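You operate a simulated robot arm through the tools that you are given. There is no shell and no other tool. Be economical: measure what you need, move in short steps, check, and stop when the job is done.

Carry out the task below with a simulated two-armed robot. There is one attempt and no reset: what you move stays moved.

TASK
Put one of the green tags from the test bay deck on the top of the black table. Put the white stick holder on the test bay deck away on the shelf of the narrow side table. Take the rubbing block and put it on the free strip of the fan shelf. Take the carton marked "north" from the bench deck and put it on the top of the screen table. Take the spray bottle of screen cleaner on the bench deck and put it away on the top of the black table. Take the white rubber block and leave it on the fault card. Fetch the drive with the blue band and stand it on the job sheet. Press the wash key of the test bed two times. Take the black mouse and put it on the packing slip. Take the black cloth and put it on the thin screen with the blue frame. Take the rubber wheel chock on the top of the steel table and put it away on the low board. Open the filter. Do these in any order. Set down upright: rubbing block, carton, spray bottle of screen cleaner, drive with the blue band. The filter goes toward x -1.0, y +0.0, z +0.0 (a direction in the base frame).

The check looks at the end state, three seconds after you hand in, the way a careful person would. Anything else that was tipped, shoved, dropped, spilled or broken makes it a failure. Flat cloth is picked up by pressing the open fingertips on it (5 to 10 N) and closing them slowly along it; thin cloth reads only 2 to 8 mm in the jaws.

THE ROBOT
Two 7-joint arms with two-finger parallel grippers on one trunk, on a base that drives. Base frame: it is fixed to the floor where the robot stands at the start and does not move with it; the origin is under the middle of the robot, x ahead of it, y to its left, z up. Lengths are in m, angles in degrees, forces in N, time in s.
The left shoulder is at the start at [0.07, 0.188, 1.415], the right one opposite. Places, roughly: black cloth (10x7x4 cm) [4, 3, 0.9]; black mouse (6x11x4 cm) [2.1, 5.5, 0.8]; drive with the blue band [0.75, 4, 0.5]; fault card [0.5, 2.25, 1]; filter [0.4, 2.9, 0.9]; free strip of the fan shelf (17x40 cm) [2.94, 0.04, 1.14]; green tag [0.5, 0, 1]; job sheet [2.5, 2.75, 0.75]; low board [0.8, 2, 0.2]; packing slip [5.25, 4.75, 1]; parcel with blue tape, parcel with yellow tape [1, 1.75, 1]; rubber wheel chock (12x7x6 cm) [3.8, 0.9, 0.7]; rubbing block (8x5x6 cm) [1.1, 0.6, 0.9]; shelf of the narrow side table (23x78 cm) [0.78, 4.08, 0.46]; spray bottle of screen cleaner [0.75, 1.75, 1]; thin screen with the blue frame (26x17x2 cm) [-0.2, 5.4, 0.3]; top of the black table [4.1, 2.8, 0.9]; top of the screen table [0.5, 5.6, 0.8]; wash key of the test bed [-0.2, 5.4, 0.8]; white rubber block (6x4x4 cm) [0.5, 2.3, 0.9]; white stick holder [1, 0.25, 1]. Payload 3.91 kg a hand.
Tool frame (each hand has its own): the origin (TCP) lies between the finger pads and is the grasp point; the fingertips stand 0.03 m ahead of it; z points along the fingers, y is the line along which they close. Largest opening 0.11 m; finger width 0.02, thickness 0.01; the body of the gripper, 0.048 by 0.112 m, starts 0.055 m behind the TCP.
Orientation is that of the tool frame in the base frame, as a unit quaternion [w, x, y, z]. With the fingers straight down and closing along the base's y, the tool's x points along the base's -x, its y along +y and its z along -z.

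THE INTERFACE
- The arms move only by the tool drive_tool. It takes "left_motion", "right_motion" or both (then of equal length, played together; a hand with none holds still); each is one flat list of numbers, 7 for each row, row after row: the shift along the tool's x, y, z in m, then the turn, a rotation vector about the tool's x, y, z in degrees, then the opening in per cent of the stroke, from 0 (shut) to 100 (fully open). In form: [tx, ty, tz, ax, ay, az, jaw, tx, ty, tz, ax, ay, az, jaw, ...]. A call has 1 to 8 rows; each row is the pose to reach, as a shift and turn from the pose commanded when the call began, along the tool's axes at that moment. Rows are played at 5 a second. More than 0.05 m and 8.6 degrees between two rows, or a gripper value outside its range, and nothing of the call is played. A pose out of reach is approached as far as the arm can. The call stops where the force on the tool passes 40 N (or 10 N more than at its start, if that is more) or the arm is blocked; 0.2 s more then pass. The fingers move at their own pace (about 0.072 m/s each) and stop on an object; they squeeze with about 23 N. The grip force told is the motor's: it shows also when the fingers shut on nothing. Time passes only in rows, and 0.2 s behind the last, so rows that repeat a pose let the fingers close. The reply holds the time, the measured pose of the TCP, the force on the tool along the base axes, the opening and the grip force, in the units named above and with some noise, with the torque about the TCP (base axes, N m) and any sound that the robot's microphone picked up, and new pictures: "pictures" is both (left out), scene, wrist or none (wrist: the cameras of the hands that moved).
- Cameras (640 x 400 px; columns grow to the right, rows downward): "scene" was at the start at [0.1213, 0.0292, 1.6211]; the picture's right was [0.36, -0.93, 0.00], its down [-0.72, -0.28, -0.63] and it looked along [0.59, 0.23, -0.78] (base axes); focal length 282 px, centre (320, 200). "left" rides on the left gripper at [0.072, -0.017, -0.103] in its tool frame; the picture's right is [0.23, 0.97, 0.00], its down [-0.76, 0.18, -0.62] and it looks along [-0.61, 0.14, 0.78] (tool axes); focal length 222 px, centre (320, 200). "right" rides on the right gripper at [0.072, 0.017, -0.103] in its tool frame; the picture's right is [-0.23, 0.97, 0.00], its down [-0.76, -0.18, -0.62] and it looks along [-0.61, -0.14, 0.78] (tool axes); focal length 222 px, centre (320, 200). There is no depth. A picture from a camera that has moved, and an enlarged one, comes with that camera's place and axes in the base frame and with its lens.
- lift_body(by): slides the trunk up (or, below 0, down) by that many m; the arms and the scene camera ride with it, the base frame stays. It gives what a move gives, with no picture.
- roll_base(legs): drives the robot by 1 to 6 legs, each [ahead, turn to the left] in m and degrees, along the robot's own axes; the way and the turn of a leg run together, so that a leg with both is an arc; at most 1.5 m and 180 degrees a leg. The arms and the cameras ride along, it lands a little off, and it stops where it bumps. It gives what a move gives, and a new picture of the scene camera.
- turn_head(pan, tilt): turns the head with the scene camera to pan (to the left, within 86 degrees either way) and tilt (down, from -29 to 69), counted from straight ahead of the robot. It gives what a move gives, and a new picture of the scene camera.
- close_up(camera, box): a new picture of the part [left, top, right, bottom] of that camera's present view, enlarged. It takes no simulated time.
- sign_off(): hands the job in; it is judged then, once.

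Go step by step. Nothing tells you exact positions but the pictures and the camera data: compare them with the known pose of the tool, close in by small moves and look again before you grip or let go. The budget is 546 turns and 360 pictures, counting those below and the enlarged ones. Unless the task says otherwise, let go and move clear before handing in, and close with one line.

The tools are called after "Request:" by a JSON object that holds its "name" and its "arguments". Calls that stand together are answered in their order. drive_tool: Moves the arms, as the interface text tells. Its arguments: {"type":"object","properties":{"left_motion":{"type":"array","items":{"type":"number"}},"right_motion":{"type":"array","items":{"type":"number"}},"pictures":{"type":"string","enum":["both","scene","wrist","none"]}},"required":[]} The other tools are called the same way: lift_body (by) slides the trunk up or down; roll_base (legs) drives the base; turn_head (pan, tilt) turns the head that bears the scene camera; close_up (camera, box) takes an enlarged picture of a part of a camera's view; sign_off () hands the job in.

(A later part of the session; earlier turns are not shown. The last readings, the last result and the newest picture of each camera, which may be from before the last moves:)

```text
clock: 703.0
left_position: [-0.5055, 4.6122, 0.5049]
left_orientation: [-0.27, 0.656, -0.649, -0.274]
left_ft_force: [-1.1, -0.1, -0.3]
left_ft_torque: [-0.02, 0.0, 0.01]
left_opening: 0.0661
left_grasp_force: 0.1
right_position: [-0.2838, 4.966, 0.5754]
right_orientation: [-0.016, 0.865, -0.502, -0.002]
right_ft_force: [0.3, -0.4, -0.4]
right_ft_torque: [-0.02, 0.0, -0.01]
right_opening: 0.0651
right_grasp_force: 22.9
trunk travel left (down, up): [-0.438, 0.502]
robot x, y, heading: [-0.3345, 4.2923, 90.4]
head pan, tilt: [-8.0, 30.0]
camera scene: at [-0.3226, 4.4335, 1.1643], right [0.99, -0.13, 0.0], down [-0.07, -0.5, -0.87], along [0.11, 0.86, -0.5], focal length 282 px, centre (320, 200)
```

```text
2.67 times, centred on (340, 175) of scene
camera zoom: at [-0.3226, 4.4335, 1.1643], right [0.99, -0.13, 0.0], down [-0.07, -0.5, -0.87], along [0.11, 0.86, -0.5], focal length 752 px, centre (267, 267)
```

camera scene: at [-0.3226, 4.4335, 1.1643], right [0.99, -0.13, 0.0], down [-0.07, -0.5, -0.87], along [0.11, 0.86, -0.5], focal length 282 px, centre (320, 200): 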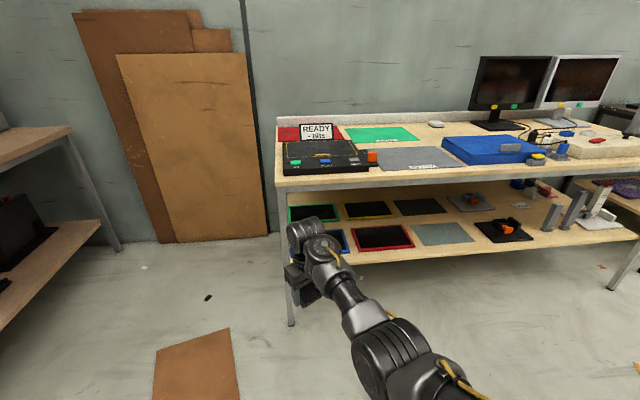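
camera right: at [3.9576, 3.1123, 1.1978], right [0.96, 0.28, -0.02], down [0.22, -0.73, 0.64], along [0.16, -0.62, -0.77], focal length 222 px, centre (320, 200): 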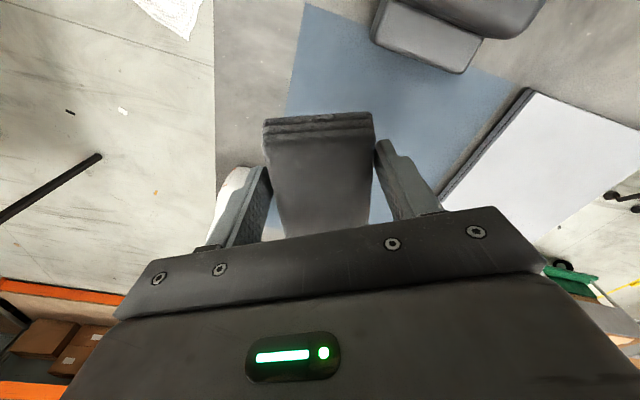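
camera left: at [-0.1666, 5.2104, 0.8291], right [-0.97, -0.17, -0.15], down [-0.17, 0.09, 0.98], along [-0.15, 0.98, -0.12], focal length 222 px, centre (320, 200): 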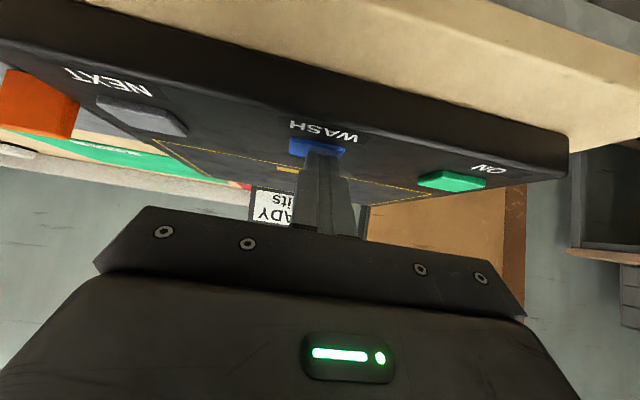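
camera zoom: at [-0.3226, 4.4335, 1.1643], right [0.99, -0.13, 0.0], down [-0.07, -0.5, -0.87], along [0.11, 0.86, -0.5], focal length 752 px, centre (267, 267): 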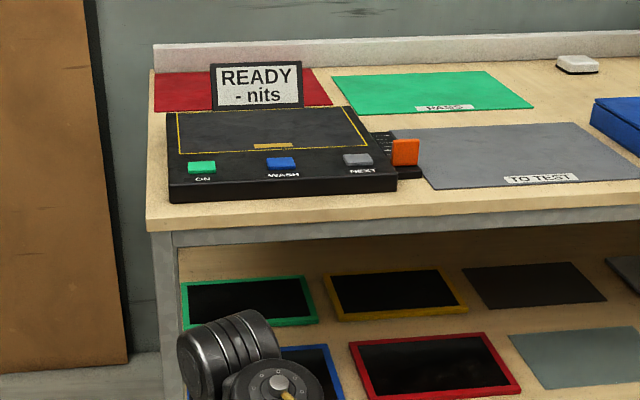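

Placing the cloth under the table needs a tilted hand, so I'll set it down briefly on the free "TO TEST" mat and regrasp it tilted. I'll raise up, square the hand and move over there.

Request:
{"name": "lift_body", "arguments": {"by": 0.4}}

Request:
{"name": "drive_tool", "arguments": {"right_motion": [0, 0, 0, 0, 0, 7.5, 30, 0, 0, 0, 0, 0, 15, 30, 0, 0, 0, 0, 0, 22.5, 30, 0, 0, 0, 0, 0, 30, 30], "pictures": "none"}}

Request:
{"name": "roll_base", "arguments": {"legs": [[0, -45], [0.58, 0], [0, 45]]}}

Request:
{"name": "turn_head", "arguments": {"pan": 0, "tilt": 40}}

```text
clock: 706.9
left_position: [-0.5057, 4.6122, 0.9034]
left_orientation: [-0.271, 0.656, -0.65, -0.273]
left_ft_force: [0.4, 0.8, -0.4]
left_ft_torque: [0.01, 0.0, 0.01]
left_opening: 0.0657
left_grasp_force: 0.1
right_position: [-0.2834, 4.9655, 0.9745]
right_orientation: [-0.016, 0.865, -0.501, 0.0]
right_ft_force: [0.2, 0.2, -0.3]
right_ft_torque: [0.0, -0.02, 0.0]
right_opening: 0.0656
right_grasp_force: 22.8
trunk travel left (down, up): [-0.838, 0.102]
robot x, y, heading: [-0.3368, 4.2924, 90.4]
head pan, tilt: [-8.0, 30.0]
```

```text
clock: 707.9
left_position: [-0.5064, 4.6122, 0.9039]
left_orientation: [-0.27, 0.656, -0.65, -0.273]
left_ft_force: [0.2, -0.5, 0.9]
left_ft_torque: [0.0, 0.01, 0.0]
left_opening: 0.0659
left_grasp_force: 0.0
right_position: [-0.2839, 4.9657, 0.9751]
right_orientation: [0.015, -0.705, 0.709, 0.005]
right_ft_force: [0.5, 0.1, -0.6]
right_ft_torque: [0.0, 0.03, 0.02]
right_opening: 0.0655
right_grasp_force: 22.8
trunk travel left (down, up): [-0.838, 0.102]
robot x, y, heading: [-0.3326, 4.2917, 90.7]
head pan, tilt: [-8.0, 30.0]
```

```text
clock: 715.4
left_position: [-0.0959, 5.0237, 0.904]
left_orientation: [-0.269, 0.661, -0.645, -0.275]
left_ft_force: [-0.4, -0.5, -0.1]
left_ft_torque: [0.01, -0.04, 0.01]
left_opening: 0.066
left_grasp_force: 0.1
right_position: [0.1222, 5.38, 0.9741]
right_orientation: [-0.015, 0.71, -0.704, -0.006]
right_ft_force: [0.5, -0.3, -0.6]
right_ft_torque: [0.01, -0.03, 0.02]
right_opening: 0.0652
right_grasp_force: 23.1
trunk travel left (down, up): [-0.838, 0.102]
robot x, y, heading: [0.0801, 4.7035, 91.0]
head pan, tilt: [-8.0, 30.0]
camera scene: at [0.0903, 4.8473, 1.5643], right [0.99, -0.12, 0.0], down [-0.06, -0.5, -0.87], along [0.1, 0.86, -0.5], focal length 282 px, centre (320, 200)
```

scene: 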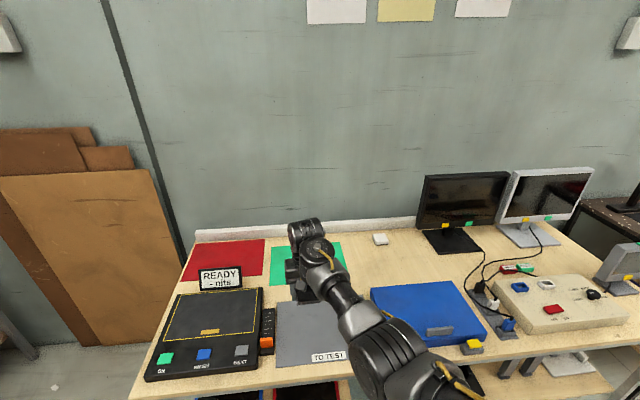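

```text
clock: 716.1
left_position: [-0.0966, 5.0238, 0.9042]
left_orientation: [-0.269, 0.661, -0.645, -0.275]
left_ft_force: [-0.3, 0.0, 1.2]
left_ft_torque: [0.0, -0.05, 0.03]
left_opening: 0.0662
left_grasp_force: 0.0
right_position: [0.121, 5.3785, 0.9742]
right_orientation: [-0.015, 0.71, -0.704, -0.006]
right_ft_force: [0.4, -0.4, -0.8]
right_ft_torque: [-0.02, -0.01, -0.03]
right_opening: 0.0652
right_grasp_force: 23.2
trunk travel left (down, up): [-0.838, 0.102]
robot x, y, heading: [0.0822, 4.7062, 91.3]
head pan, tilt: [0.0, 40.0]
camera scene: at [0.0775, 4.8424, 1.549], right [1.0, 0.02, 0.0], down [0.01, -0.64, -0.77], along [-0.02, 0.77, -0.64], focal length 282 px, centre (320, 200)
```

scene: 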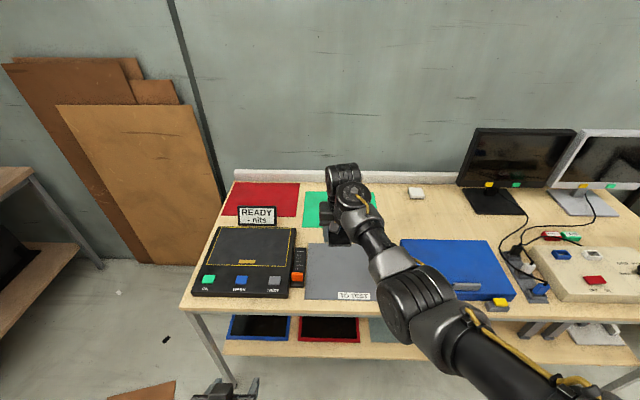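

Over the mat. I'll lower the cloth onto it.

Request:
{"name": "lift_body", "arguments": {"by": -0.165}}

Request:
{"name": "lift_body", "arguments": {"by": -0.008}}

```text
clock: 718.0
left_position: [-0.0953, 5.0239, 0.739]
left_orientation: [-0.268, 0.661, -0.645, -0.274]
left_ft_force: [0.5, 0.4, 0.7]
left_ft_torque: [0.01, 0.01, 0.02]
left_opening: 0.0659
left_grasp_force: 0.2
right_position: [0.122, 5.3805, 0.8101]
right_orientation: [-0.015, 0.711, -0.703, -0.006]
right_ft_force: [-0.3, -0.1, -1.1]
right_ft_torque: [-0.02, -0.01, -0.02]
right_opening: 0.0653
right_grasp_force: 22.9
trunk travel left (down, up): [-0.673, 0.267]
robot x, y, heading: [0.0831, 4.7055, 91.0]
head pan, tilt: [0.0, 40.0]
```

```text
clock: 718.5
left_position: [-0.0956, 5.0241, 0.7325]
left_orientation: [-0.268, 0.661, -0.645, -0.275]
left_ft_force: [-0.6, 0.5, -0.2]
left_ft_torque: [-0.02, -0.03, 0.03]
left_opening: 0.066
left_grasp_force: 0.1
right_position: [0.1225, 5.3795, 0.8009]
right_orientation: [-0.015, 0.711, -0.703, -0.007]
right_ft_force: [0.3, 0.4, 0.1]
right_ft_torque: [0.0, -0.04, -0.04]
right_opening: 0.0651
right_grasp_force: 23.6
trunk travel left (down, up): [-0.665, 0.275]
robot x, y, heading: [0.0812, 4.7055, 91.2]
head pan, tilt: [0.0, 40.0]
```

Request:
{"name": "lift_body", "arguments": {"by": -0.008}}

Request:
{"name": "lift_body", "arguments": {"by": -0.006}}

Request:
{"name": "close_up", "arguments": {"camera": "right", "box": [0, 0, 640, 400]}}

```text
clock: 719.1
left_position: [-0.0963, 5.0232, 0.7234]
left_orientation: [-0.269, 0.661, -0.645, -0.275]
left_ft_force: [-0.8, -0.4, 1.1]
left_ft_torque: [0.02, -0.01, -0.02]
left_opening: 0.0659
left_grasp_force: 0.1
right_position: [0.1211, 5.3804, 0.7936]
right_orientation: [-0.014, 0.711, -0.703, -0.007]
right_ft_force: [-0.6, -0.2, -0.1]
right_ft_torque: [-0.03, 0.03, -0.03]
right_opening: 0.0652
right_grasp_force: 22.7
trunk travel left (down, up): [-0.657, 0.283]
robot x, y, heading: [0.08, 4.7079, 91.1]
head pan, tilt: [0.0, 40.0]
```

```text
clock: 719.7
left_position: [-0.094, 5.0231, 0.7175]
left_orientation: [-0.269, 0.66, -0.645, -0.275]
left_ft_force: [0.4, 0.0, 0.8]
left_ft_torque: [0.0, 0.04, 0.0]
left_opening: 0.0662
left_grasp_force: 0.1
right_position: [0.1225, 5.3804, 0.7908]
right_orientation: [-0.015, 0.711, -0.703, -0.008]
right_ft_force: [2.2, 0.3, 10.5]
right_ft_torque: [-0.17, 0.3, 0.01]
right_opening: 0.0652
right_grasp_force: 22.7
trunk travel left (down, up): [-0.651, 0.289]
robot x, y, heading: [0.0782, 4.7089, 91.2]
head pan, tilt: [0.0, 40.0]
```

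```text
1.00 times, centred on (320, 200) of right
camera zoom: at [0.1036, 5.3047, 0.8905], right [-0.98, 0.22, 0.0], down [0.16, 0.74, 0.65], along [0.14, 0.63, -0.76], focal length 222 px, centre (320, 200)
```

zoom: 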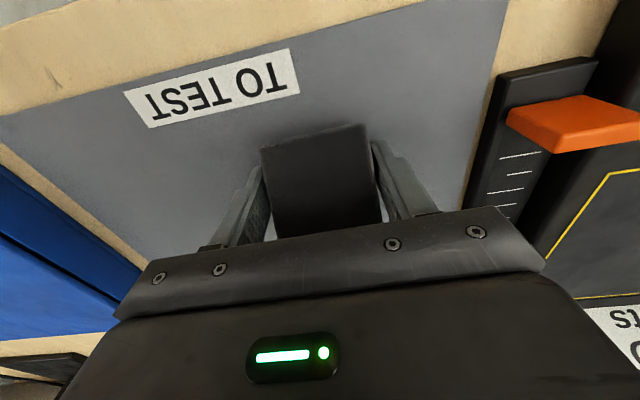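

The cloth rests on the mat. I'll release, rise, and tilt the right hand 45°.

Request:
{"name": "drive_tool", "arguments": {"right_motion": [0, 0, 0, 0, 0, 0, 60, 0, 0, 0, 0, 0, 0, 85, 0, 0, 0, 0, 0, 0, 90], "pictures": "none"}}

Request:
{"name": "lift_body", "arguments": {"by": 0.12}}

Request:
{"name": "drive_tool", "arguments": {"right_motion": [0.01, 0, 0, 0, -7.5, 0, 90, 0.02, 0, 0, 0, -15, 0, 90, 0.03, 0, 0, 0, -22.5, 0, 90, 0.04, 0, 0, 0, -30, 0, 90, 0.05, 0, 0, 0, -37.5, 0, 90, 0.06, 0, 0, 0, -45, 0, 90], "pictures": "both"}}

```text
clock: 720.5
left_position: [-0.0962, 5.0245, 0.7167]
left_orientation: [-0.269, 0.661, -0.645, -0.275]
left_ft_force: [0.3, 0.1, -0.2]
left_ft_torque: [-0.01, -0.02, -0.03]
left_opening: 0.0659
left_grasp_force: 0.0
right_position: [0.122, 5.3801, 0.7875]
right_orientation: [-0.014, 0.71, -0.704, -0.005]
right_ft_force: [0.9, -0.5, -0.1]
right_ft_torque: [-0.01, 0.0, 0.01]
right_opening: 0.0989
right_grasp_force: 0.0
trunk travel left (down, up): [-0.651, 0.289]
robot x, y, heading: [0.0803, 4.7018, 91.3]
head pan, tilt: [0.0, 40.0]
```

```text
clock: 722.0
left_position: [-0.0955, 5.0234, 0.8372]
left_orientation: [-0.268, 0.661, -0.645, -0.275]
left_ft_force: [-0.1, 0.0, 0.1]
left_ft_torque: [0.01, -0.01, -0.05]
left_opening: 0.066
left_grasp_force: 0.1
right_position: [0.1226, 5.3808, 0.9069]
right_orientation: [-0.014, 0.711, -0.703, -0.005]
right_ft_force: [0.2, -0.2, -0.1]
right_ft_torque: [0.02, 0.0, -0.02]
right_opening: 0.0989
right_grasp_force: 0.0
trunk travel left (down, up): [-0.771, 0.169]
robot x, y, heading: [0.0805, 4.7028, 91.2]
head pan, tilt: [0.0, 40.0]
```

```text
clock: 723.4
left_position: [-0.095, 5.0237, 0.8377]
left_orientation: [-0.268, 0.661, -0.644, -0.276]
left_ft_force: [-0.3, 0.6, 0.3]
left_ft_torque: [-0.01, -0.04, 0.01]
left_opening: 0.0661
left_grasp_force: 0.2
right_position: [0.1219, 5.3184, 0.9051]
right_orientation: [-0.284, 0.654, -0.644, -0.278]
right_ft_force: [-0.3, 0.3, -0.5]
right_ft_torque: [0.02, 0.01, 0.02]
right_opening: 0.099
right_grasp_force: 0.0
trunk travel left (down, up): [-0.771, 0.169]
robot x, y, heading: [0.0834, 4.7075, 91.3]
head pan, tilt: [0.0, 40.0]
camera scene: at [0.0788, 4.8424, 1.482], right [1.0, 0.02, 0.0], down [0.01, -0.64, -0.77], along [-0.02, 0.77, -0.64], focal length 282 px, centre (320, 200)
camera right: at [0.1057, 5.1947, 0.9237], right [-0.98, 0.15, 0.15], down [0.17, 0.07, 0.98], along [0.13, 0.99, -0.09], focal length 222 px, centre (320, 200)
```

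scene: 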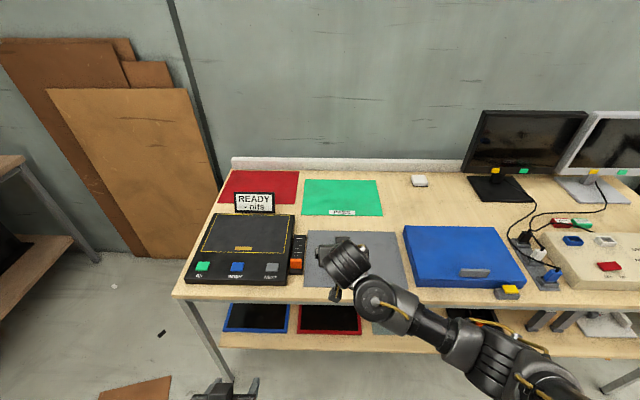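
right: 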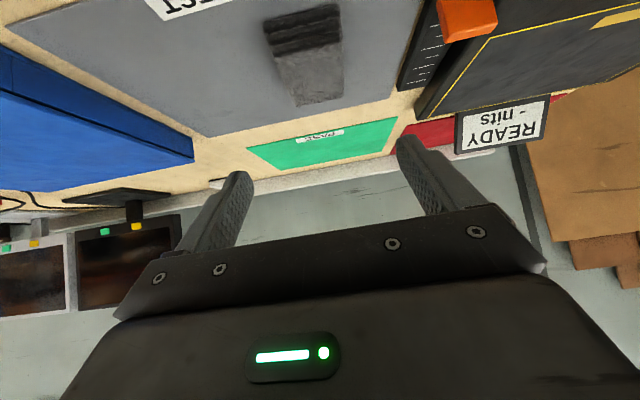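

Request:
{"name": "drive_tool", "arguments": {"right_motion": [0.013, 0, 0.04, 0, 0, 0, 90, 0.025, 0, 0.08, 0, 0, 0, 90, 0.034, 0, 0.11, 0, 0, 0, 90], "pictures": "wrist"}}

```text
clock: 724.2
left_position: [-0.0956, 5.0246, 0.8372]
left_orientation: [-0.269, 0.661, -0.645, -0.275]
left_ft_force: [0.3, -0.2, 0.4]
left_ft_torque: [0.0, 0.0, -0.01]
left_opening: 0.0662
left_grasp_force: 0.0
right_position: [0.1228, 5.3783, 0.8053]
right_orientation: [-0.283, 0.654, -0.644, -0.277]
right_ft_force: [-0.1, 0.1, 0.1]
right_ft_torque: [-0.02, 0.04, -0.01]
right_opening: 0.0991
right_grasp_force: 0.1
trunk travel left (down, up): [-0.771, 0.169]
robot x, y, heading: [0.0786, 4.7016, 91.1]
head pan, tilt: [0.0, 40.0]
camera right: at [0.1062, 5.2534, 0.8234], right [-0.98, 0.15, 0.15], down [0.16, 0.07, 0.98], along [0.13, 0.99, -0.09], focal length 222 px, centre (320, 200)
```

right: 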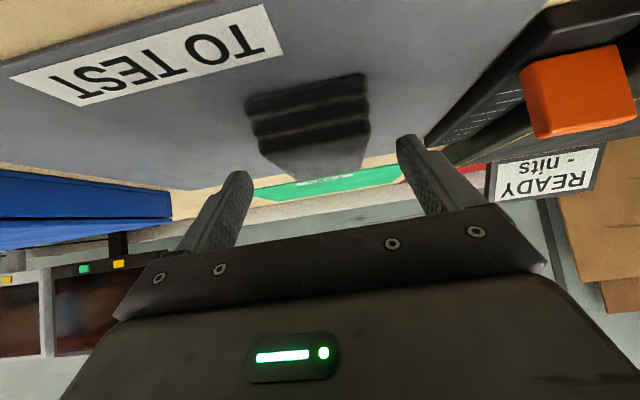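

Request:
{"name": "drive_tool", "arguments": {"right_motion": [0.0106, 0, 0.0106, 0, 0, 0, 90, 0.0106, 0, 0.0106, 0, 0, 0, 70, 0.0106, 0, 0.0106, 0, 0, 0, 50, 0.0106, 0, 0.0106, 0, 0, 0, 30, 0.0106, 0, 0.0106, 0, 0, 0, 30, -0.02, 0, -0.02, 0, 0, 0, 30, -0.05, 0, -0.05, 0, 0, 0, 30], "pictures": "both"}}

```text
clock: 725.8
left_position: [-0.0945, 5.0243, 0.837]
left_orientation: [-0.269, 0.661, -0.645, -0.275]
left_ft_force: [0.8, 0.0, 0.2]
left_ft_torque: [0.01, -0.04, 0.0]
left_opening: 0.0661
left_grasp_force: 0.1
right_position: [0.1225, 5.3735, 0.8756]
right_orientation: [-0.282, 0.655, -0.644, -0.276]
right_ft_force: [-0.2, -0.2, -0.8]
right_ft_torque: [-0.02, -0.01, 0.01]
right_opening: 0.0655
right_grasp_force: 22.6
trunk travel left (down, up): [-0.771, 0.169]
robot x, y, heading: [0.0797, 4.7079, 91.5]
head pan, tilt: [0.0, 40.0]
camera scene: at [0.0775, 4.8423, 1.4819], right [1.0, 0.02, 0.0], down [0.01, -0.64, -0.77], along [-0.02, 0.77, -0.64], focal length 282 px, centre (320, 200)
camera right: at [0.1047, 5.2495, 0.8942], right [-0.98, 0.15, 0.15], down [0.16, 0.07, 0.98], along [0.13, 0.99, -0.09], focal length 222 px, centre (320, 200)
```

scene: 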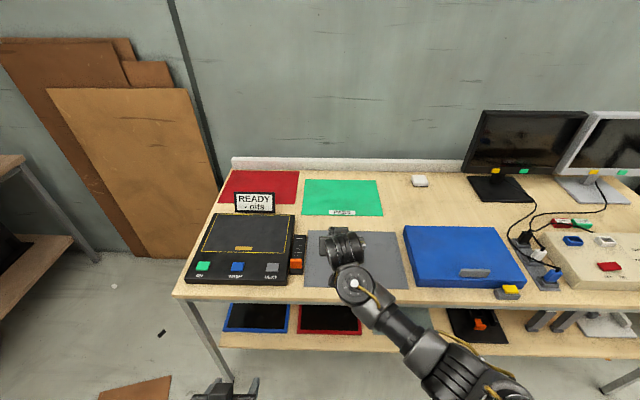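
right: 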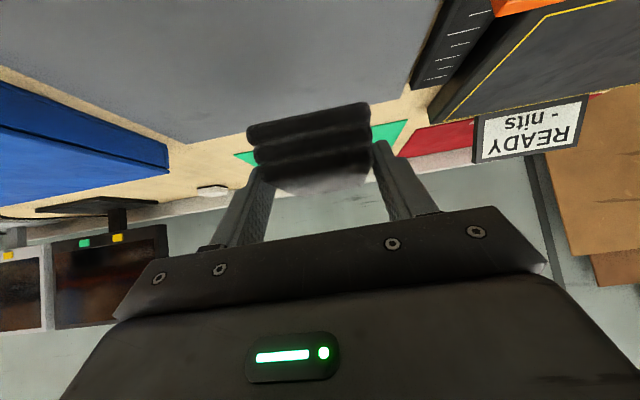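

The cloth is now held level with the tilted hand. I'll back out, shift to x ≈ -0.25 and lower in front of the shelf.

Request:
{"name": "roll_base", "arguments": {"legs": [[-0.35, 0], [0, 90], [0.325, 0], [0, -91]]}}

Request:
{"name": "lift_body", "arguments": {"by": -0.37}}

Request:
{"name": "close_up", "arguments": {"camera": "scene", "box": [0, 0, 640, 400]}}

```text
clock: 737.4
left_position: [-0.441, 4.647, 0.8379]
left_orientation: [-0.259, 0.681, -0.623, -0.284]
left_ft_force: [-0.9, -0.2, -0.5]
left_ft_torque: [0.01, -0.02, -0.03]
left_opening: 0.0661
left_grasp_force: 0.0
right_position: [-0.2469, 5.0115, 0.8756]
right_orientation: [-0.274, 0.675, -0.623, -0.286]
right_ft_force: [0.8, 0.2, -0.9]
right_ft_torque: [-0.01, -0.02, 0.0]
right_opening: 0.0652
right_grasp_force: 22.2
trunk travel left (down, up): [-0.771, 0.169]
robot x, y, heading: [-0.2398, 4.3431, 94.9]
head pan, tilt: [0.0, 40.0]
camera scene: at [-0.2556, 4.4779, 1.482], right [1.0, 0.08, 0.0], down [0.05, -0.64, -0.77], along [-0.07, 0.76, -0.64], focal length 282 px, centre (320, 200)
```

scene: 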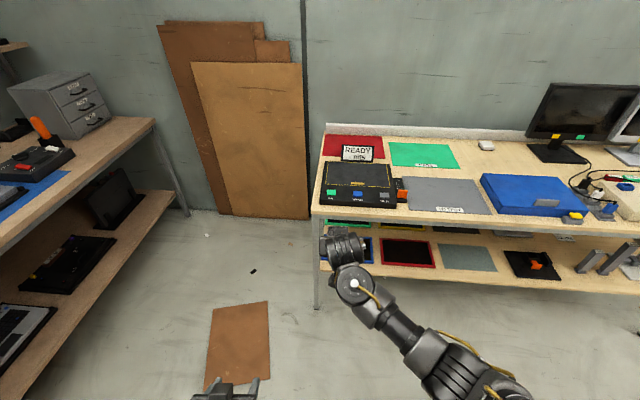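

```text
clock: 741.0
left_position: [-0.4404, 4.648, 0.4673]
left_orientation: [-0.259, 0.681, -0.623, -0.284]
left_ft_force: [-0.2, 0.5, 0.4]
left_ft_torque: [-0.01, 0.01, -0.01]
left_opening: 0.066
left_grasp_force: 0.0
right_position: [-0.2448, 5.0116, 0.5056]
right_orientation: [-0.274, 0.675, -0.623, -0.286]
right_ft_force: [0.3, 0.1, -0.5]
right_ft_torque: [-0.01, -0.01, 0.02]
right_opening: 0.065
right_grasp_force: 22.7
trunk travel left (down, up): [-0.401, 0.539]
robot x, y, heading: [-0.2436, 4.3436, 94.9]
head pan, tilt: [0.0, 40.0]
```

```text
1.00 times, centred on (320, 200) of scene
camera zoom: at [-0.2557, 4.4778, 1.112], right [1.0, 0.08, 0.0], down [0.05, -0.64, -0.77], along [-0.07, 0.76, -0.64], focal length 282 px, centre (320, 200)
```

zoom: 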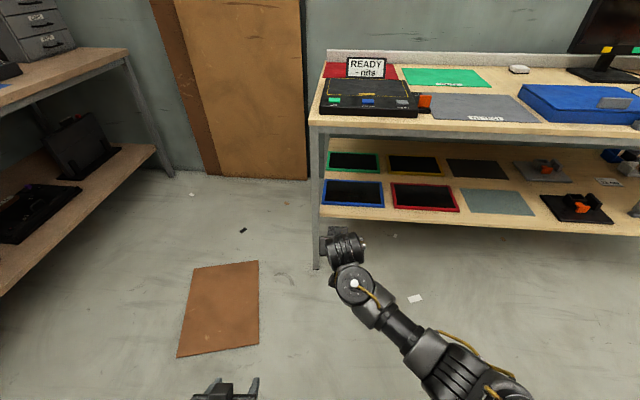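

The blue-framed screen is centred near [-0.2, 5.45], top at about z = 0.335. I'll straighten, lower to clear the table rail and drive the cloth in.

Request:
{"name": "roll_base", "arguments": {"legs": [[0, -4.9]]}}

Request:
{"name": "lift_body", "arguments": {"by": -0.075}}

Request:
{"name": "roll_base", "arguments": {"legs": [[0.22, 0]]}}

Request:
{"name": "close_up", "arguments": {"camera": "right", "box": [0, 0, 640, 400]}}

```text
clock: 741.9
left_position: [-0.4129, 4.6638, 0.4669]
left_orientation: [-0.271, 0.653, -0.652, -0.273]
left_ft_force: [0.0, -0.5, -1.5]
left_ft_torque: [-0.02, 0.01, -0.02]
left_opening: 0.0657
left_grasp_force: 0.1
right_position: [-0.1878, 5.0093, 0.5059]
right_orientation: [0.286, -0.647, 0.652, 0.274]
right_ft_force: [0.1, 0.1, 0.9]
right_ft_torque: [-0.01, 0.02, 0.01]
right_opening: 0.0653
right_grasp_force: 22.5
trunk travel left (down, up): [-0.401, 0.539]
robot x, y, heading: [-0.2433, 4.3391, 89.6]
head pan, tilt: [0.0, 40.0]
camera scene: at [-0.2438, 4.4784, 1.112], right [1.0, 0.0, 0.0], down [0.0, -0.64, -0.77], along [0.0, 0.77, -0.64], focal length 282 px, centre (320, 200)
```

scene: 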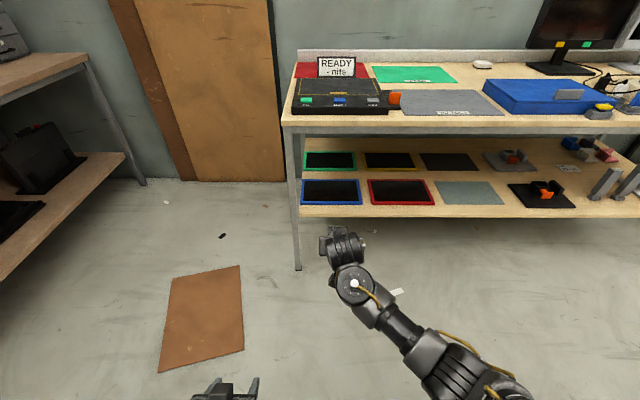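

```text
clock: 743.0
left_position: [-0.4123, 4.6634, 0.3922]
left_orientation: [-0.272, 0.653, -0.653, -0.271]
left_ft_force: [-0.2, 0.3, -0.3]
left_ft_torque: [0.03, -0.01, 0.0]
left_opening: 0.0659
left_grasp_force: 0.1
right_position: [-0.1891, 5.0089, 0.4304]
right_orientation: [0.287, -0.647, 0.652, 0.274]
right_ft_force: [-0.9, -0.8, -0.1]
right_ft_torque: [-0.01, 0.0, 0.04]
right_opening: 0.0652
right_grasp_force: 23.4
trunk travel left (down, up): [-0.326, 0.614]
robot x, y, heading: [-0.2444, 4.34, 90.1]
head pan, tilt: [0.0, 40.0]
```

```text
clock: 744.7
left_position: [-0.4124, 4.8814, 0.3924]
left_orientation: [-0.271, 0.653, -0.653, -0.272]
left_ft_force: [0.3, -0.7, 0.1]
left_ft_torque: [-0.02, 0.0, 0.02]
left_opening: 0.0661
left_grasp_force: 0.1
right_position: [-0.1875, 5.2275, 0.4299]
right_orientation: [0.285, -0.648, 0.651, 0.275]
right_ft_force: [-0.1, -0.6, -1.0]
right_ft_torque: [0.02, 0.01, -0.01]
right_opening: 0.0655
right_grasp_force: 22.2
trunk travel left (down, up): [-0.326, 0.614]
robot x, y, heading: [-0.2447, 4.56, 89.7]
head pan, tilt: [0.0, 40.0]
camera scene: at [-0.2437, 4.6966, 1.037], right [1.0, 0.0, 0.0], down [0.0, -0.64, -0.77], along [0.0, 0.77, -0.64], focal length 282 px, centre (320, 200)
```

scene: 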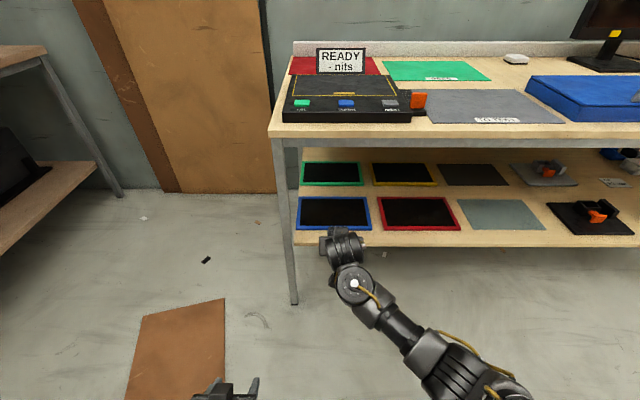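

```text
1.00 times, centred on (320, 200) of right
camera zoom: at [-0.2079, 5.1031, 0.4489], right [-0.97, 0.17, 0.15], down [0.17, 0.07, 0.98], along [0.15, 0.98, -0.09], focal length 222 px, centre (320, 200)
```

zoom: 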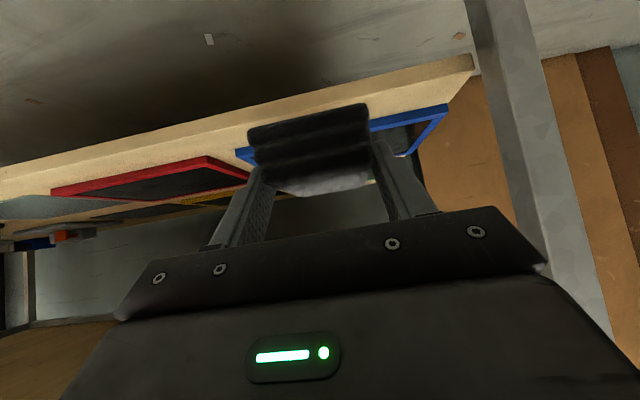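

Well aligned. I'll lower 2 cm more and drive in 0.21 m.

Request:
{"name": "lift_body", "arguments": {"by": -0.02}}

Request:
{"name": "roll_base", "arguments": {"legs": [[0.21, 0]]}}

Request:
{"name": "close_up", "arguments": {"camera": "right", "box": [0, 0, 640, 400]}}

```text
clock: 745.3
left_position: [-0.4128, 4.883, 0.3722]
left_orientation: [-0.271, 0.654, -0.652, -0.273]
left_ft_force: [0.1, 0.0, 0.0]
left_ft_torque: [-0.03, -0.02, -0.02]
left_opening: 0.0658
left_grasp_force: 0.1
right_position: [-0.1877, 5.227, 0.4105]
right_orientation: [0.286, -0.647, 0.651, 0.274]
right_ft_force: [-0.2, 0.4, -0.1]
right_ft_torque: [-0.02, 0.02, 0.01]
right_opening: 0.0652
right_grasp_force: 22.8
trunk travel left (down, up): [-0.306, 0.634]
robot x, y, heading: [-0.2447, 4.559, 89.8]
head pan, tilt: [0.0, 40.0]
```

```text
clock: 747.0
left_position: [-0.4127, 5.0947, 0.3716]
left_orientation: [-0.271, 0.654, -0.652, -0.273]
left_ft_force: [0.0, -0.7, 0.6]
left_ft_torque: [0.01, 0.01, 0.02]
left_opening: 0.0661
left_grasp_force: 0.1
right_position: [-0.1876, 5.4393, 0.4124]
right_orientation: [0.286, -0.648, 0.651, 0.273]
right_ft_force: [-0.1, -0.2, 0.1]
right_ft_torque: [0.03, 0.02, 0.05]
right_opening: 0.0653
right_grasp_force: 23.1
trunk travel left (down, up): [-0.306, 0.634]
robot x, y, heading: [-0.2443, 4.7684, 90.0]
head pan, tilt: [0.0, 40.0]
camera scene: at [-0.2435, 4.9093, 1.017], right [1.0, 0.0, 0.0], down [0.0, -0.64, -0.77], along [0.0, 0.77, -0.64], focal length 282 px, centre (320, 200)
```

scene: 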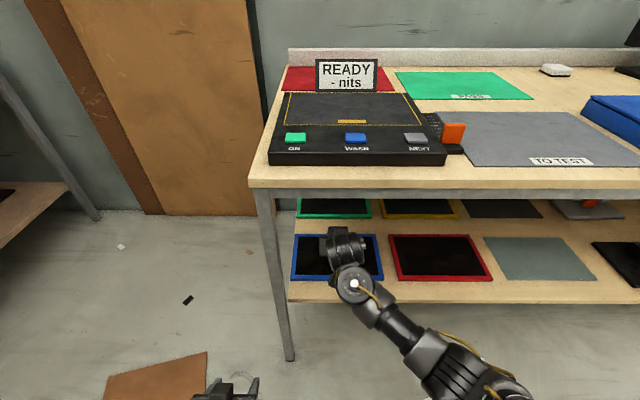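

```text
1.00 times, centred on (320, 200) of right
camera zoom: at [-0.2079, 5.3157, 0.4289], right [-0.97, 0.17, 0.15], down [0.17, 0.07, 0.98], along [0.15, 0.98, -0.09], focal length 222 px, centre (320, 200)
```

zoom: 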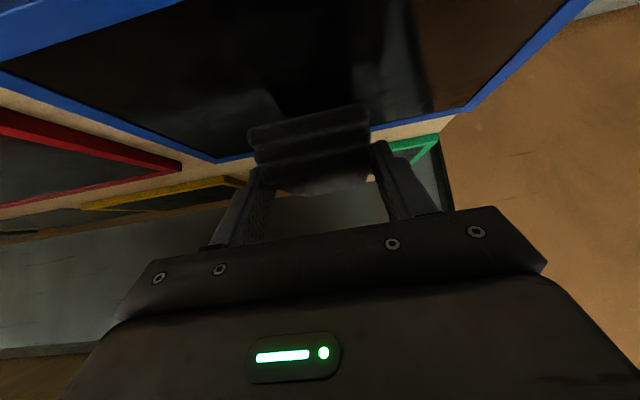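

The cloth is over the screen. I'll lower it.

Request:
{"name": "lift_body", "arguments": {"by": -0.02}}

Request:
{"name": "lift_body", "arguments": {"by": -0.007}}

Request:
{"name": "lift_body", "arguments": {"by": -0.006}}

```text
clock: 747.7
left_position: [-0.4127, 5.0946, 0.3528]
left_orientation: [-0.271, 0.654, -0.651, -0.273]
left_ft_force: [0.1, -0.1, -0.5]
left_ft_torque: [-0.03, 0.02, 0.0]
left_opening: 0.0659
left_grasp_force: 0.0
right_position: [-0.188, 5.4401, 0.3909]
right_orientation: [0.286, -0.647, 0.651, 0.274]
right_ft_force: [-0.4, 1.0, 0.5]
right_ft_torque: [-0.02, 0.01, -0.01]
right_opening: 0.0652
right_grasp_force: 23.1
trunk travel left (down, up): [-0.286, 0.654]
robot x, y, heading: [-0.2431, 4.7711, 89.9]
head pan, tilt: [0.0, 40.0]
```

```text
clock: 748.2
left_position: [-0.4114, 5.0936, 0.3457]
left_orientation: [-0.271, 0.654, -0.652, -0.272]
left_ft_force: [-0.4, -0.5, -1.0]
left_ft_torque: [-0.03, 0.03, -0.02]
left_opening: 0.0659
left_grasp_force: 0.0
right_position: [-0.1889, 5.4402, 0.3886]
right_orientation: [0.287, -0.646, 0.65, 0.277]
right_ft_force: [1.7, -1.5, 19.9]
right_ft_torque: [-0.36, 0.24, 0.06]
right_opening: 0.0652
right_grasp_force: 23.4
trunk travel left (down, up): [-0.279, 0.661]
robot x, y, heading: [-0.2454, 4.7734, 89.8]
head pan, tilt: [0.0, 40.0]
```

```text
clock: 748.8
left_position: [-0.413, 5.0936, 0.3412]
left_orientation: [-0.272, 0.654, -0.651, -0.273]
left_ft_force: [0.5, 0.5, -0.7]
left_ft_torque: [-0.01, -0.01, 0.0]
left_opening: 0.0661
left_grasp_force: 0.1
right_position: [-0.1892, 5.4403, 0.384]
right_orientation: [0.289, -0.645, 0.65, 0.279]
right_ft_force: [2.3, 2.8, 34.9]
right_ft_torque: [0.38, 0.02, -0.07]
right_opening: 0.0654
right_grasp_force: 23.1
trunk travel left (down, up): [-0.273, 0.667]
robot x, y, heading: [-0.2478, 4.7685, 90.0]
head pan, tilt: [0.0, 40.0]
```

It's on the screen; I'll relieve the pressure and release.

Request:
{"name": "lift_body", "arguments": {"by": 0.006}}

Request:
{"name": "drive_tool", "arguments": {"right_motion": [0, 0, 0, 0, 0, 0, 65, 0, 0, 0, 0, 0, 0, 85, 0, 0, 0, 0, 0, 0, 85, 0, 0, -0.03, 0, 0, 0, 85, 0, 0, -0.06, 0, 0, 0, 85, 0.03, 0, -0.09, 0, 0, 0, 85, 0.07, 0, -0.12, 0, 0, 0, 85], "pictures": "wrist"}}

```text
clock: 749.3
left_position: [-0.4133, 5.093, 0.3455]
left_orientation: [-0.271, 0.654, -0.652, -0.272]
left_ft_force: [0.0, 0.2, 0.1]
left_ft_torque: [-0.05, 0.01, 0.0]
left_opening: 0.0659
left_grasp_force: 0.0
right_position: [-0.1881, 5.4385, 0.3835]
right_orientation: [0.286, -0.648, 0.65, 0.274]
right_ft_force: [-1.2, 3.9, 13.3]
right_ft_torque: [0.55, 0.3, -0.02]
right_opening: 0.0652
right_grasp_force: 22.9
trunk travel left (down, up): [-0.279, 0.661]
robot x, y, heading: [-0.2458, 4.7741, 89.9]
head pan, tilt: [0.0, 40.0]
```

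```text
clock: 750.9
left_position: [-0.4136, 5.0942, 0.3451]
left_orientation: [-0.271, 0.654, -0.652, -0.272]
left_ft_force: [-0.6, 0.0, -0.1]
left_ft_torque: [0.0, -0.03, -0.02]
left_opening: 0.0661
left_grasp_force: 0.0
right_position: [-0.1881, 5.3039, 0.4161]
right_orientation: [0.285, -0.647, 0.651, 0.275]
right_ft_force: [1.0, -0.3, 0.3]
right_ft_torque: [0.0, 0.02, -0.01]
right_opening: 0.0936
right_grasp_force: 0.0
trunk travel left (down, up): [-0.279, 0.661]
robot x, y, heading: [-0.2435, 4.7712, 90.0]
head pan, tilt: [0.0, 40.0]
camera right: at [-0.2088, 5.1785, 0.4344], right [-0.97, 0.17, 0.15], down [0.17, 0.07, 0.98], along [0.15, 0.98, -0.09], focal length 222 px, centre (320, 200)
```

right: 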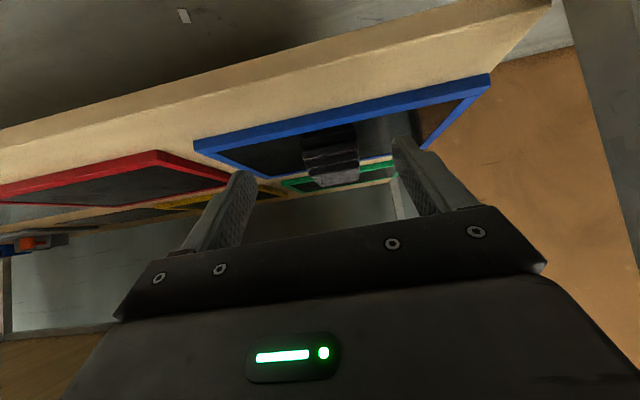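

The cloth lies on the blue-framed screen. I'll back out, raise the trunk and drive round to the bench's rear for the NORTH carton.

Request:
{"name": "roll_base", "arguments": {"legs": [[-0.3, 0]]}}

Request:
{"name": "lift_body", "arguments": {"by": 0.4}}

Request:
{"name": "lift_body", "arguments": {"by": 0.25}}

Request:
{"name": "roll_base", "arguments": {"legs": [[0, -75], [1.1, 0], [0, -15], [0.9, 0], [0, -90], [1.5, 0]]}}

```text
clock: 753.0
left_position: [-0.4133, 4.7895, 0.3445]
left_orientation: [-0.27, 0.654, -0.651, -0.273]
left_ft_force: [0.0, 0.5, 0.4]
left_ft_torque: [-0.01, -0.03, 0.02]
left_opening: 0.066
left_grasp_force: 0.2
right_position: [-0.19, 4.9979, 0.416]
right_orientation: [0.286, -0.647, 0.651, 0.274]
right_ft_force: [0.1, -0.8, 0.4]
right_ft_torque: [0.0, -0.03, -0.02]
right_opening: 0.0936
right_grasp_force: 0.3
trunk travel left (down, up): [-0.279, 0.661]
robot x, y, heading: [-0.2413, 4.4663, 89.9]
head pan, tilt: [0.0, 40.0]
camera scene: at [-0.2438, 4.6043, 0.99], right [1.0, 0.0, 0.0], down [0.0, -0.64, -0.77], along [0.0, 0.77, -0.64], focal length 282 px, centre (320, 200)
```

scene: 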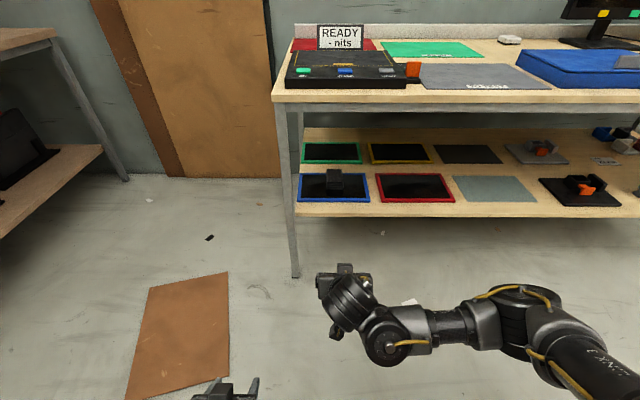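

```text
clock: 756.8
left_position: [-0.4133, 4.7888, 0.7446]
left_orientation: [-0.271, 0.654, -0.652, -0.273]
left_ft_force: [0.3, -0.2, -0.6]
left_ft_torque: [0.02, 0.0, -0.02]
left_opening: 0.0662
left_grasp_force: 0.1
right_position: [-0.1893, 4.9987, 0.8149]
right_orientation: [0.286, -0.648, 0.65, 0.275]
right_ft_force: [-0.2, 0.4, -0.1]
right_ft_torque: [-0.05, 0.02, 0.0]
right_opening: 0.0935
right_grasp_force: 0.0
trunk travel left (down, up): [-0.679, 0.261]
robot x, y, heading: [-0.2428, 4.4662, 90.2]
head pan, tilt: [0.0, 40.0]
```

```text
clock: 759.4
left_position: [-0.413, 4.7892, 0.9959]
left_orientation: [-0.27, 0.654, -0.651, -0.273]
left_ft_force: [-1.2, 0.4, 0.2]
left_ft_torque: [-0.04, 0.0, 0.01]
left_opening: 0.0661
left_grasp_force: 0.1
right_position: [-0.1899, 4.9986, 1.0669]
right_orientation: [0.286, -0.647, 0.651, 0.274]
right_ft_force: [0.5, 0.1, 0.6]
right_ft_torque: [0.01, 0.0, 0.0]
right_opening: 0.0936
right_grasp_force: 0.1
trunk travel left (down, up): [-0.929, 0.011]
robot x, y, heading: [-0.2434, 4.4675, 90.0]
head pan, tilt: [0.0, 40.0]
```

```text
clock: 784.4
left_position: [1.9053, 2.8811, 0.9959]
left_orientation: [0.274, 0.648, 0.658, -0.269]
left_ft_force: [0.1, 0.4, 0.5]
left_ft_torque: [-0.03, 0.01, 0.0]
left_opening: 0.0659
left_grasp_force: 0.0
right_position: [1.6831, 2.6697, 1.066]
right_orientation: [0.276, 0.648, 0.651, -0.285]
right_ft_force: [0.2, -0.4, 0.0]
right_ft_torque: [0.01, 0.0, -0.01]
right_opening: 0.0935
right_grasp_force: 0.1
trunk travel left (down, up): [-0.929, 0.011]
robot x, y, heading: [1.7353, 3.1984, -89.4]
head pan, tilt: [0.0, 40.0]
camera scene: at [1.7343, 3.0675, 1.64], right [-1.0, -0.01, 0.0], down [-0.01, 0.64, -0.77], along [0.01, -0.77, -0.64], focal length 282 px, centre (320, 200)
```

scene: 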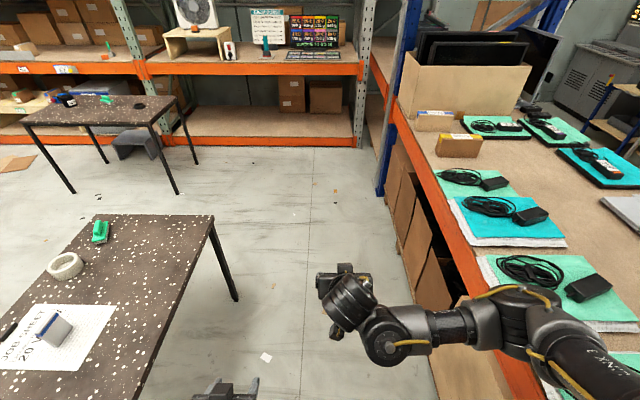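

Request:
{"name": "close_up", "arguments": {"camera": "scene", "box": [140, 0, 260, 75]}}

Request:
{"name": "roll_base", "arguments": {"legs": [[1.4, 1], [0, -90]]}}

Request:
{"name": "turn_head", "arguments": {"pan": 10, "tilt": 45}}

```text
5.33 times, centred on (200, 38) of scene
camera zoom: at [1.7343, 3.0675, 1.64], right [-1.0, -0.01, 0.0], down [-0.01, 0.64, -0.77], along [0.01, -0.77, -0.64], focal length 1505 px, centre (960, 1067)
```

zoom: 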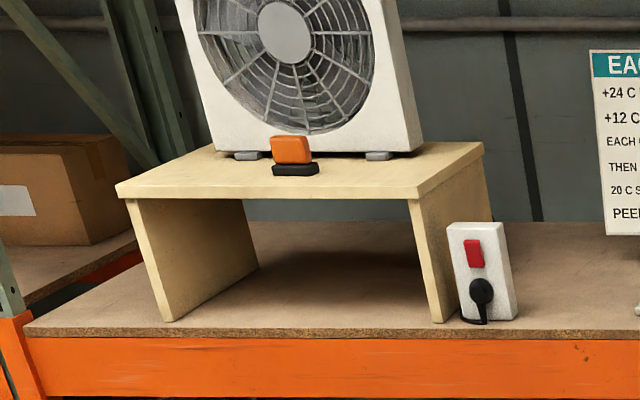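

```text
clock: 795.1
left_position: [1.4492, 1.6466, 0.9956]
left_orientation: [0.005, 0.923, 0.009, -0.384]
left_ft_force: [0.4, -0.5, -0.3]
left_ft_torque: [-0.01, 0.0, 0.0]
left_opening: 0.066
left_grasp_force: 0.0
right_position: [1.2363, 1.8667, 1.0661]
right_orientation: [-0.005, 0.919, 0.007, -0.395]
right_ft_force: [0.4, -0.2, 0.1]
right_ft_torque: [0.01, 0.01, 0.01]
right_opening: 0.0935
right_grasp_force: 0.0
trunk travel left (down, up): [-0.929, 0.011]
robot x, y, heading: [1.7682, 1.8233, -178.8]
head pan, tilt: [0.0, 40.0]
camera scene: at [1.6321, 1.8211, 1.64], right [-0.02, 1.0, 0.0], down [0.64, 0.01, -0.77], along [-0.77, -0.01, -0.64], focal length 282 px, centre (320, 200)
```

scene: 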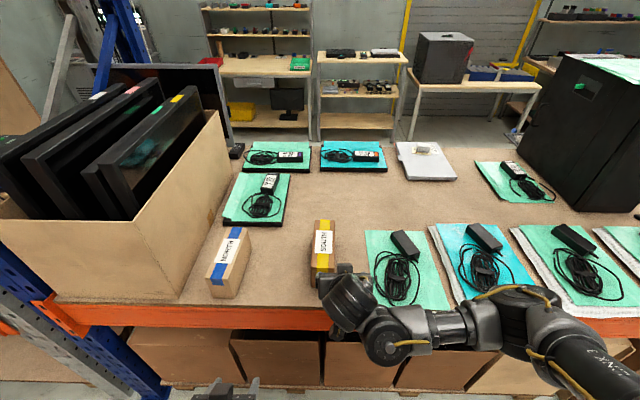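

```text
clock: 795.9
left_position: [1.4499, 1.6474, 0.9939]
left_orientation: [0.004, 0.923, 0.009, -0.384]
left_ft_force: [1.0, 0.5, 0.1]
left_ft_torque: [-0.01, -0.03, -0.02]
left_opening: 0.0661
left_grasp_force: 0.0
right_position: [1.2359, 1.8666, 1.0659]
right_orientation: [-0.004, 0.919, 0.007, -0.395]
right_ft_force: [-0.6, 0.3, -0.6]
right_ft_torque: [0.01, -0.02, 0.02]
right_opening: 0.0936
right_grasp_force: 0.0
trunk travel left (down, up): [-0.929, 0.011]
robot x, y, heading: [1.7652, 1.8223, -179.0]
head pan, tilt: [10.0, 45.0]
camera scene: at [1.6373, 1.8074, 1.6328], right [-0.19, 0.98, 0.0], down [0.69, 0.14, -0.71], along [-0.69, -0.14, -0.71], focal length 282 px, centre (320, 200)
```

scene: 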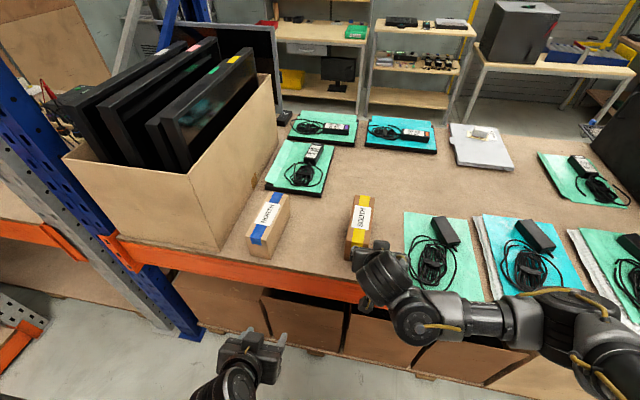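

Request:
{"name": "close_up", "arguments": {"camera": "scene", "box": [220, 175, 380, 275]}}

```text
4.00 times, centred on (300, 225) of scene
camera zoom: at [1.6373, 1.8074, 1.6328], right [-0.19, 0.98, 0.0], down [0.69, 0.14, -0.71], along [-0.69, -0.14, -0.71], focal length 1129 px, centre (400, 100)
```

zoom: 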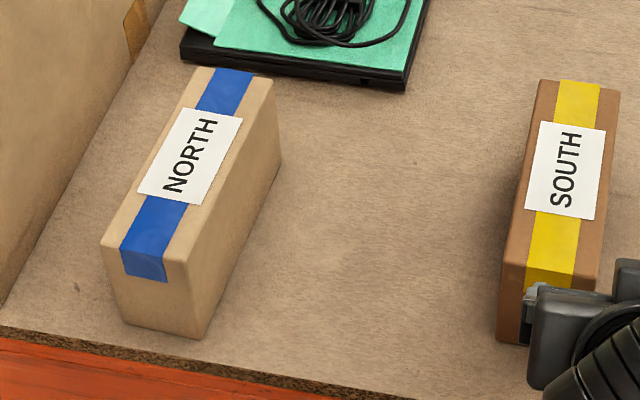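

Carton NORTH lies along x, centre [1.103, 1.538], top at about z = 0.987, 6.5 cm wide. I'll bring the tilted left hand to a pre-grasp above it.

Request:
{"name": "drive_tool", "arguments": {"left_motion": [-0.0335, 0.0156, 0.0222, 0, 0, 0, 100, -0.067, 0.031, 0.0444, 0, 0, 0, 100, -0.1, 0.047, 0.0667, 0, 0, 0, 100, -0.134, 0.062, 0.089, 0, 0, 0, 100, -0.1676, 0.078, 0.111, 0, 0, 0, 100, -0.201, 0.0935, 0.133, 0, 0, 0, 100, -0.2347, 0.109, 0.1555, 0, 0, 0, 100], "pictures": "both"}}

```text
clock: 797.5
left_position: [1.1736, 1.5331, 1.0473]
left_orientation: [0.004, 0.924, 0.011, -0.382]
left_ft_force: [0.0, 0.2, 0.0]
left_ft_torque: [0.01, -0.02, -0.02]
left_opening: 0.1101
left_grasp_force: 0.1
right_position: [1.2344, 1.865, 1.0638]
right_orientation: [-0.005, 0.918, 0.006, -0.395]
right_ft_force: [-0.5, 1.1, 0.7]
right_ft_torque: [0.01, -0.01, -0.03]
right_opening: 0.0933
right_grasp_force: 0.2
trunk travel left (down, up): [-0.929, 0.011]
robot x, y, heading: [1.7669, 1.8232, -178.7]
head pan, tilt: [10.0, 45.0]
camera scene: at [1.6343, 1.8069, 1.6324], right [-0.19, 0.98, 0.0], down [0.7, 0.14, -0.71], along [-0.69, -0.14, -0.71], focal length 282 px, centre (320, 200)
camera left: at [1.2976, 1.5535, 1.0694], right [0.18, -0.97, -0.16], down [-0.09, -0.18, 0.98], along [-0.98, -0.16, -0.12], focal length 222 px, centre (320, 200)
```

scene: 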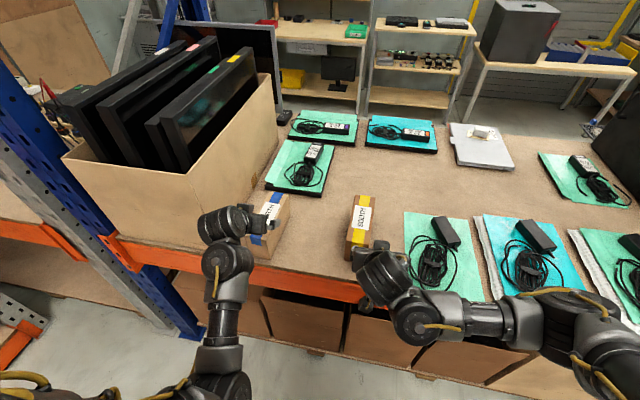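
left: 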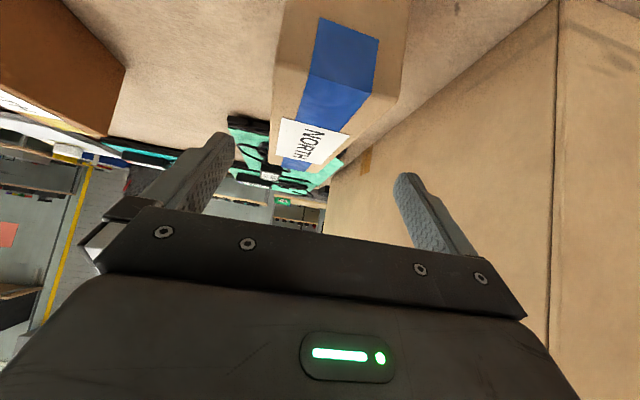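

Centred on the carton. I'll go in along the tool axis.

Request:
{"name": "drive_tool", "arguments": {"left_motion": [0, 0, 0.04, 0, 0, 0, 100, -0.001, 0, 0.075, 0, 0, 0, 100, -0.002, 0, 0.097, 0, 0, 0, 100], "pictures": "wrist"}}

```text
clock: 798.3
left_position: [1.1054, 1.5306, 0.9855]
left_orientation: [0.005, 0.923, 0.011, -0.384]
left_ft_force: [0.5, 0.2, 0.4]
left_ft_torque: [-0.02, -0.01, -0.02]
left_opening: 0.11
left_grasp_force: 0.0
right_position: [1.236, 1.8666, 1.0664]
right_orientation: [-0.004, 0.918, 0.007, -0.396]
right_ft_force: [-0.4, -1.5, 0.1]
right_ft_torque: [-0.02, -0.02, 0.01]
right_opening: 0.0935
right_grasp_force: 0.1
trunk travel left (down, up): [-0.929, 0.011]
robot x, y, heading: [1.7657, 1.8217, -179.0]
head pan, tilt: [10.0, 45.0]
camera left: at [1.2293, 1.5504, 1.0063], right [0.18, -0.97, -0.16], down [-0.09, -0.18, 0.98], along [-0.98, -0.16, -0.12], focal length 222 px, centre (320, 200)
```

left: 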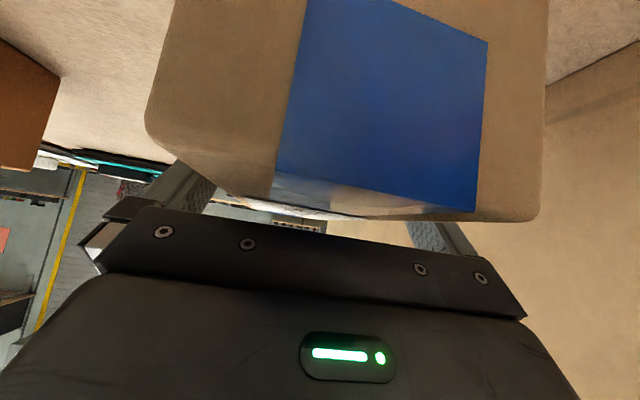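

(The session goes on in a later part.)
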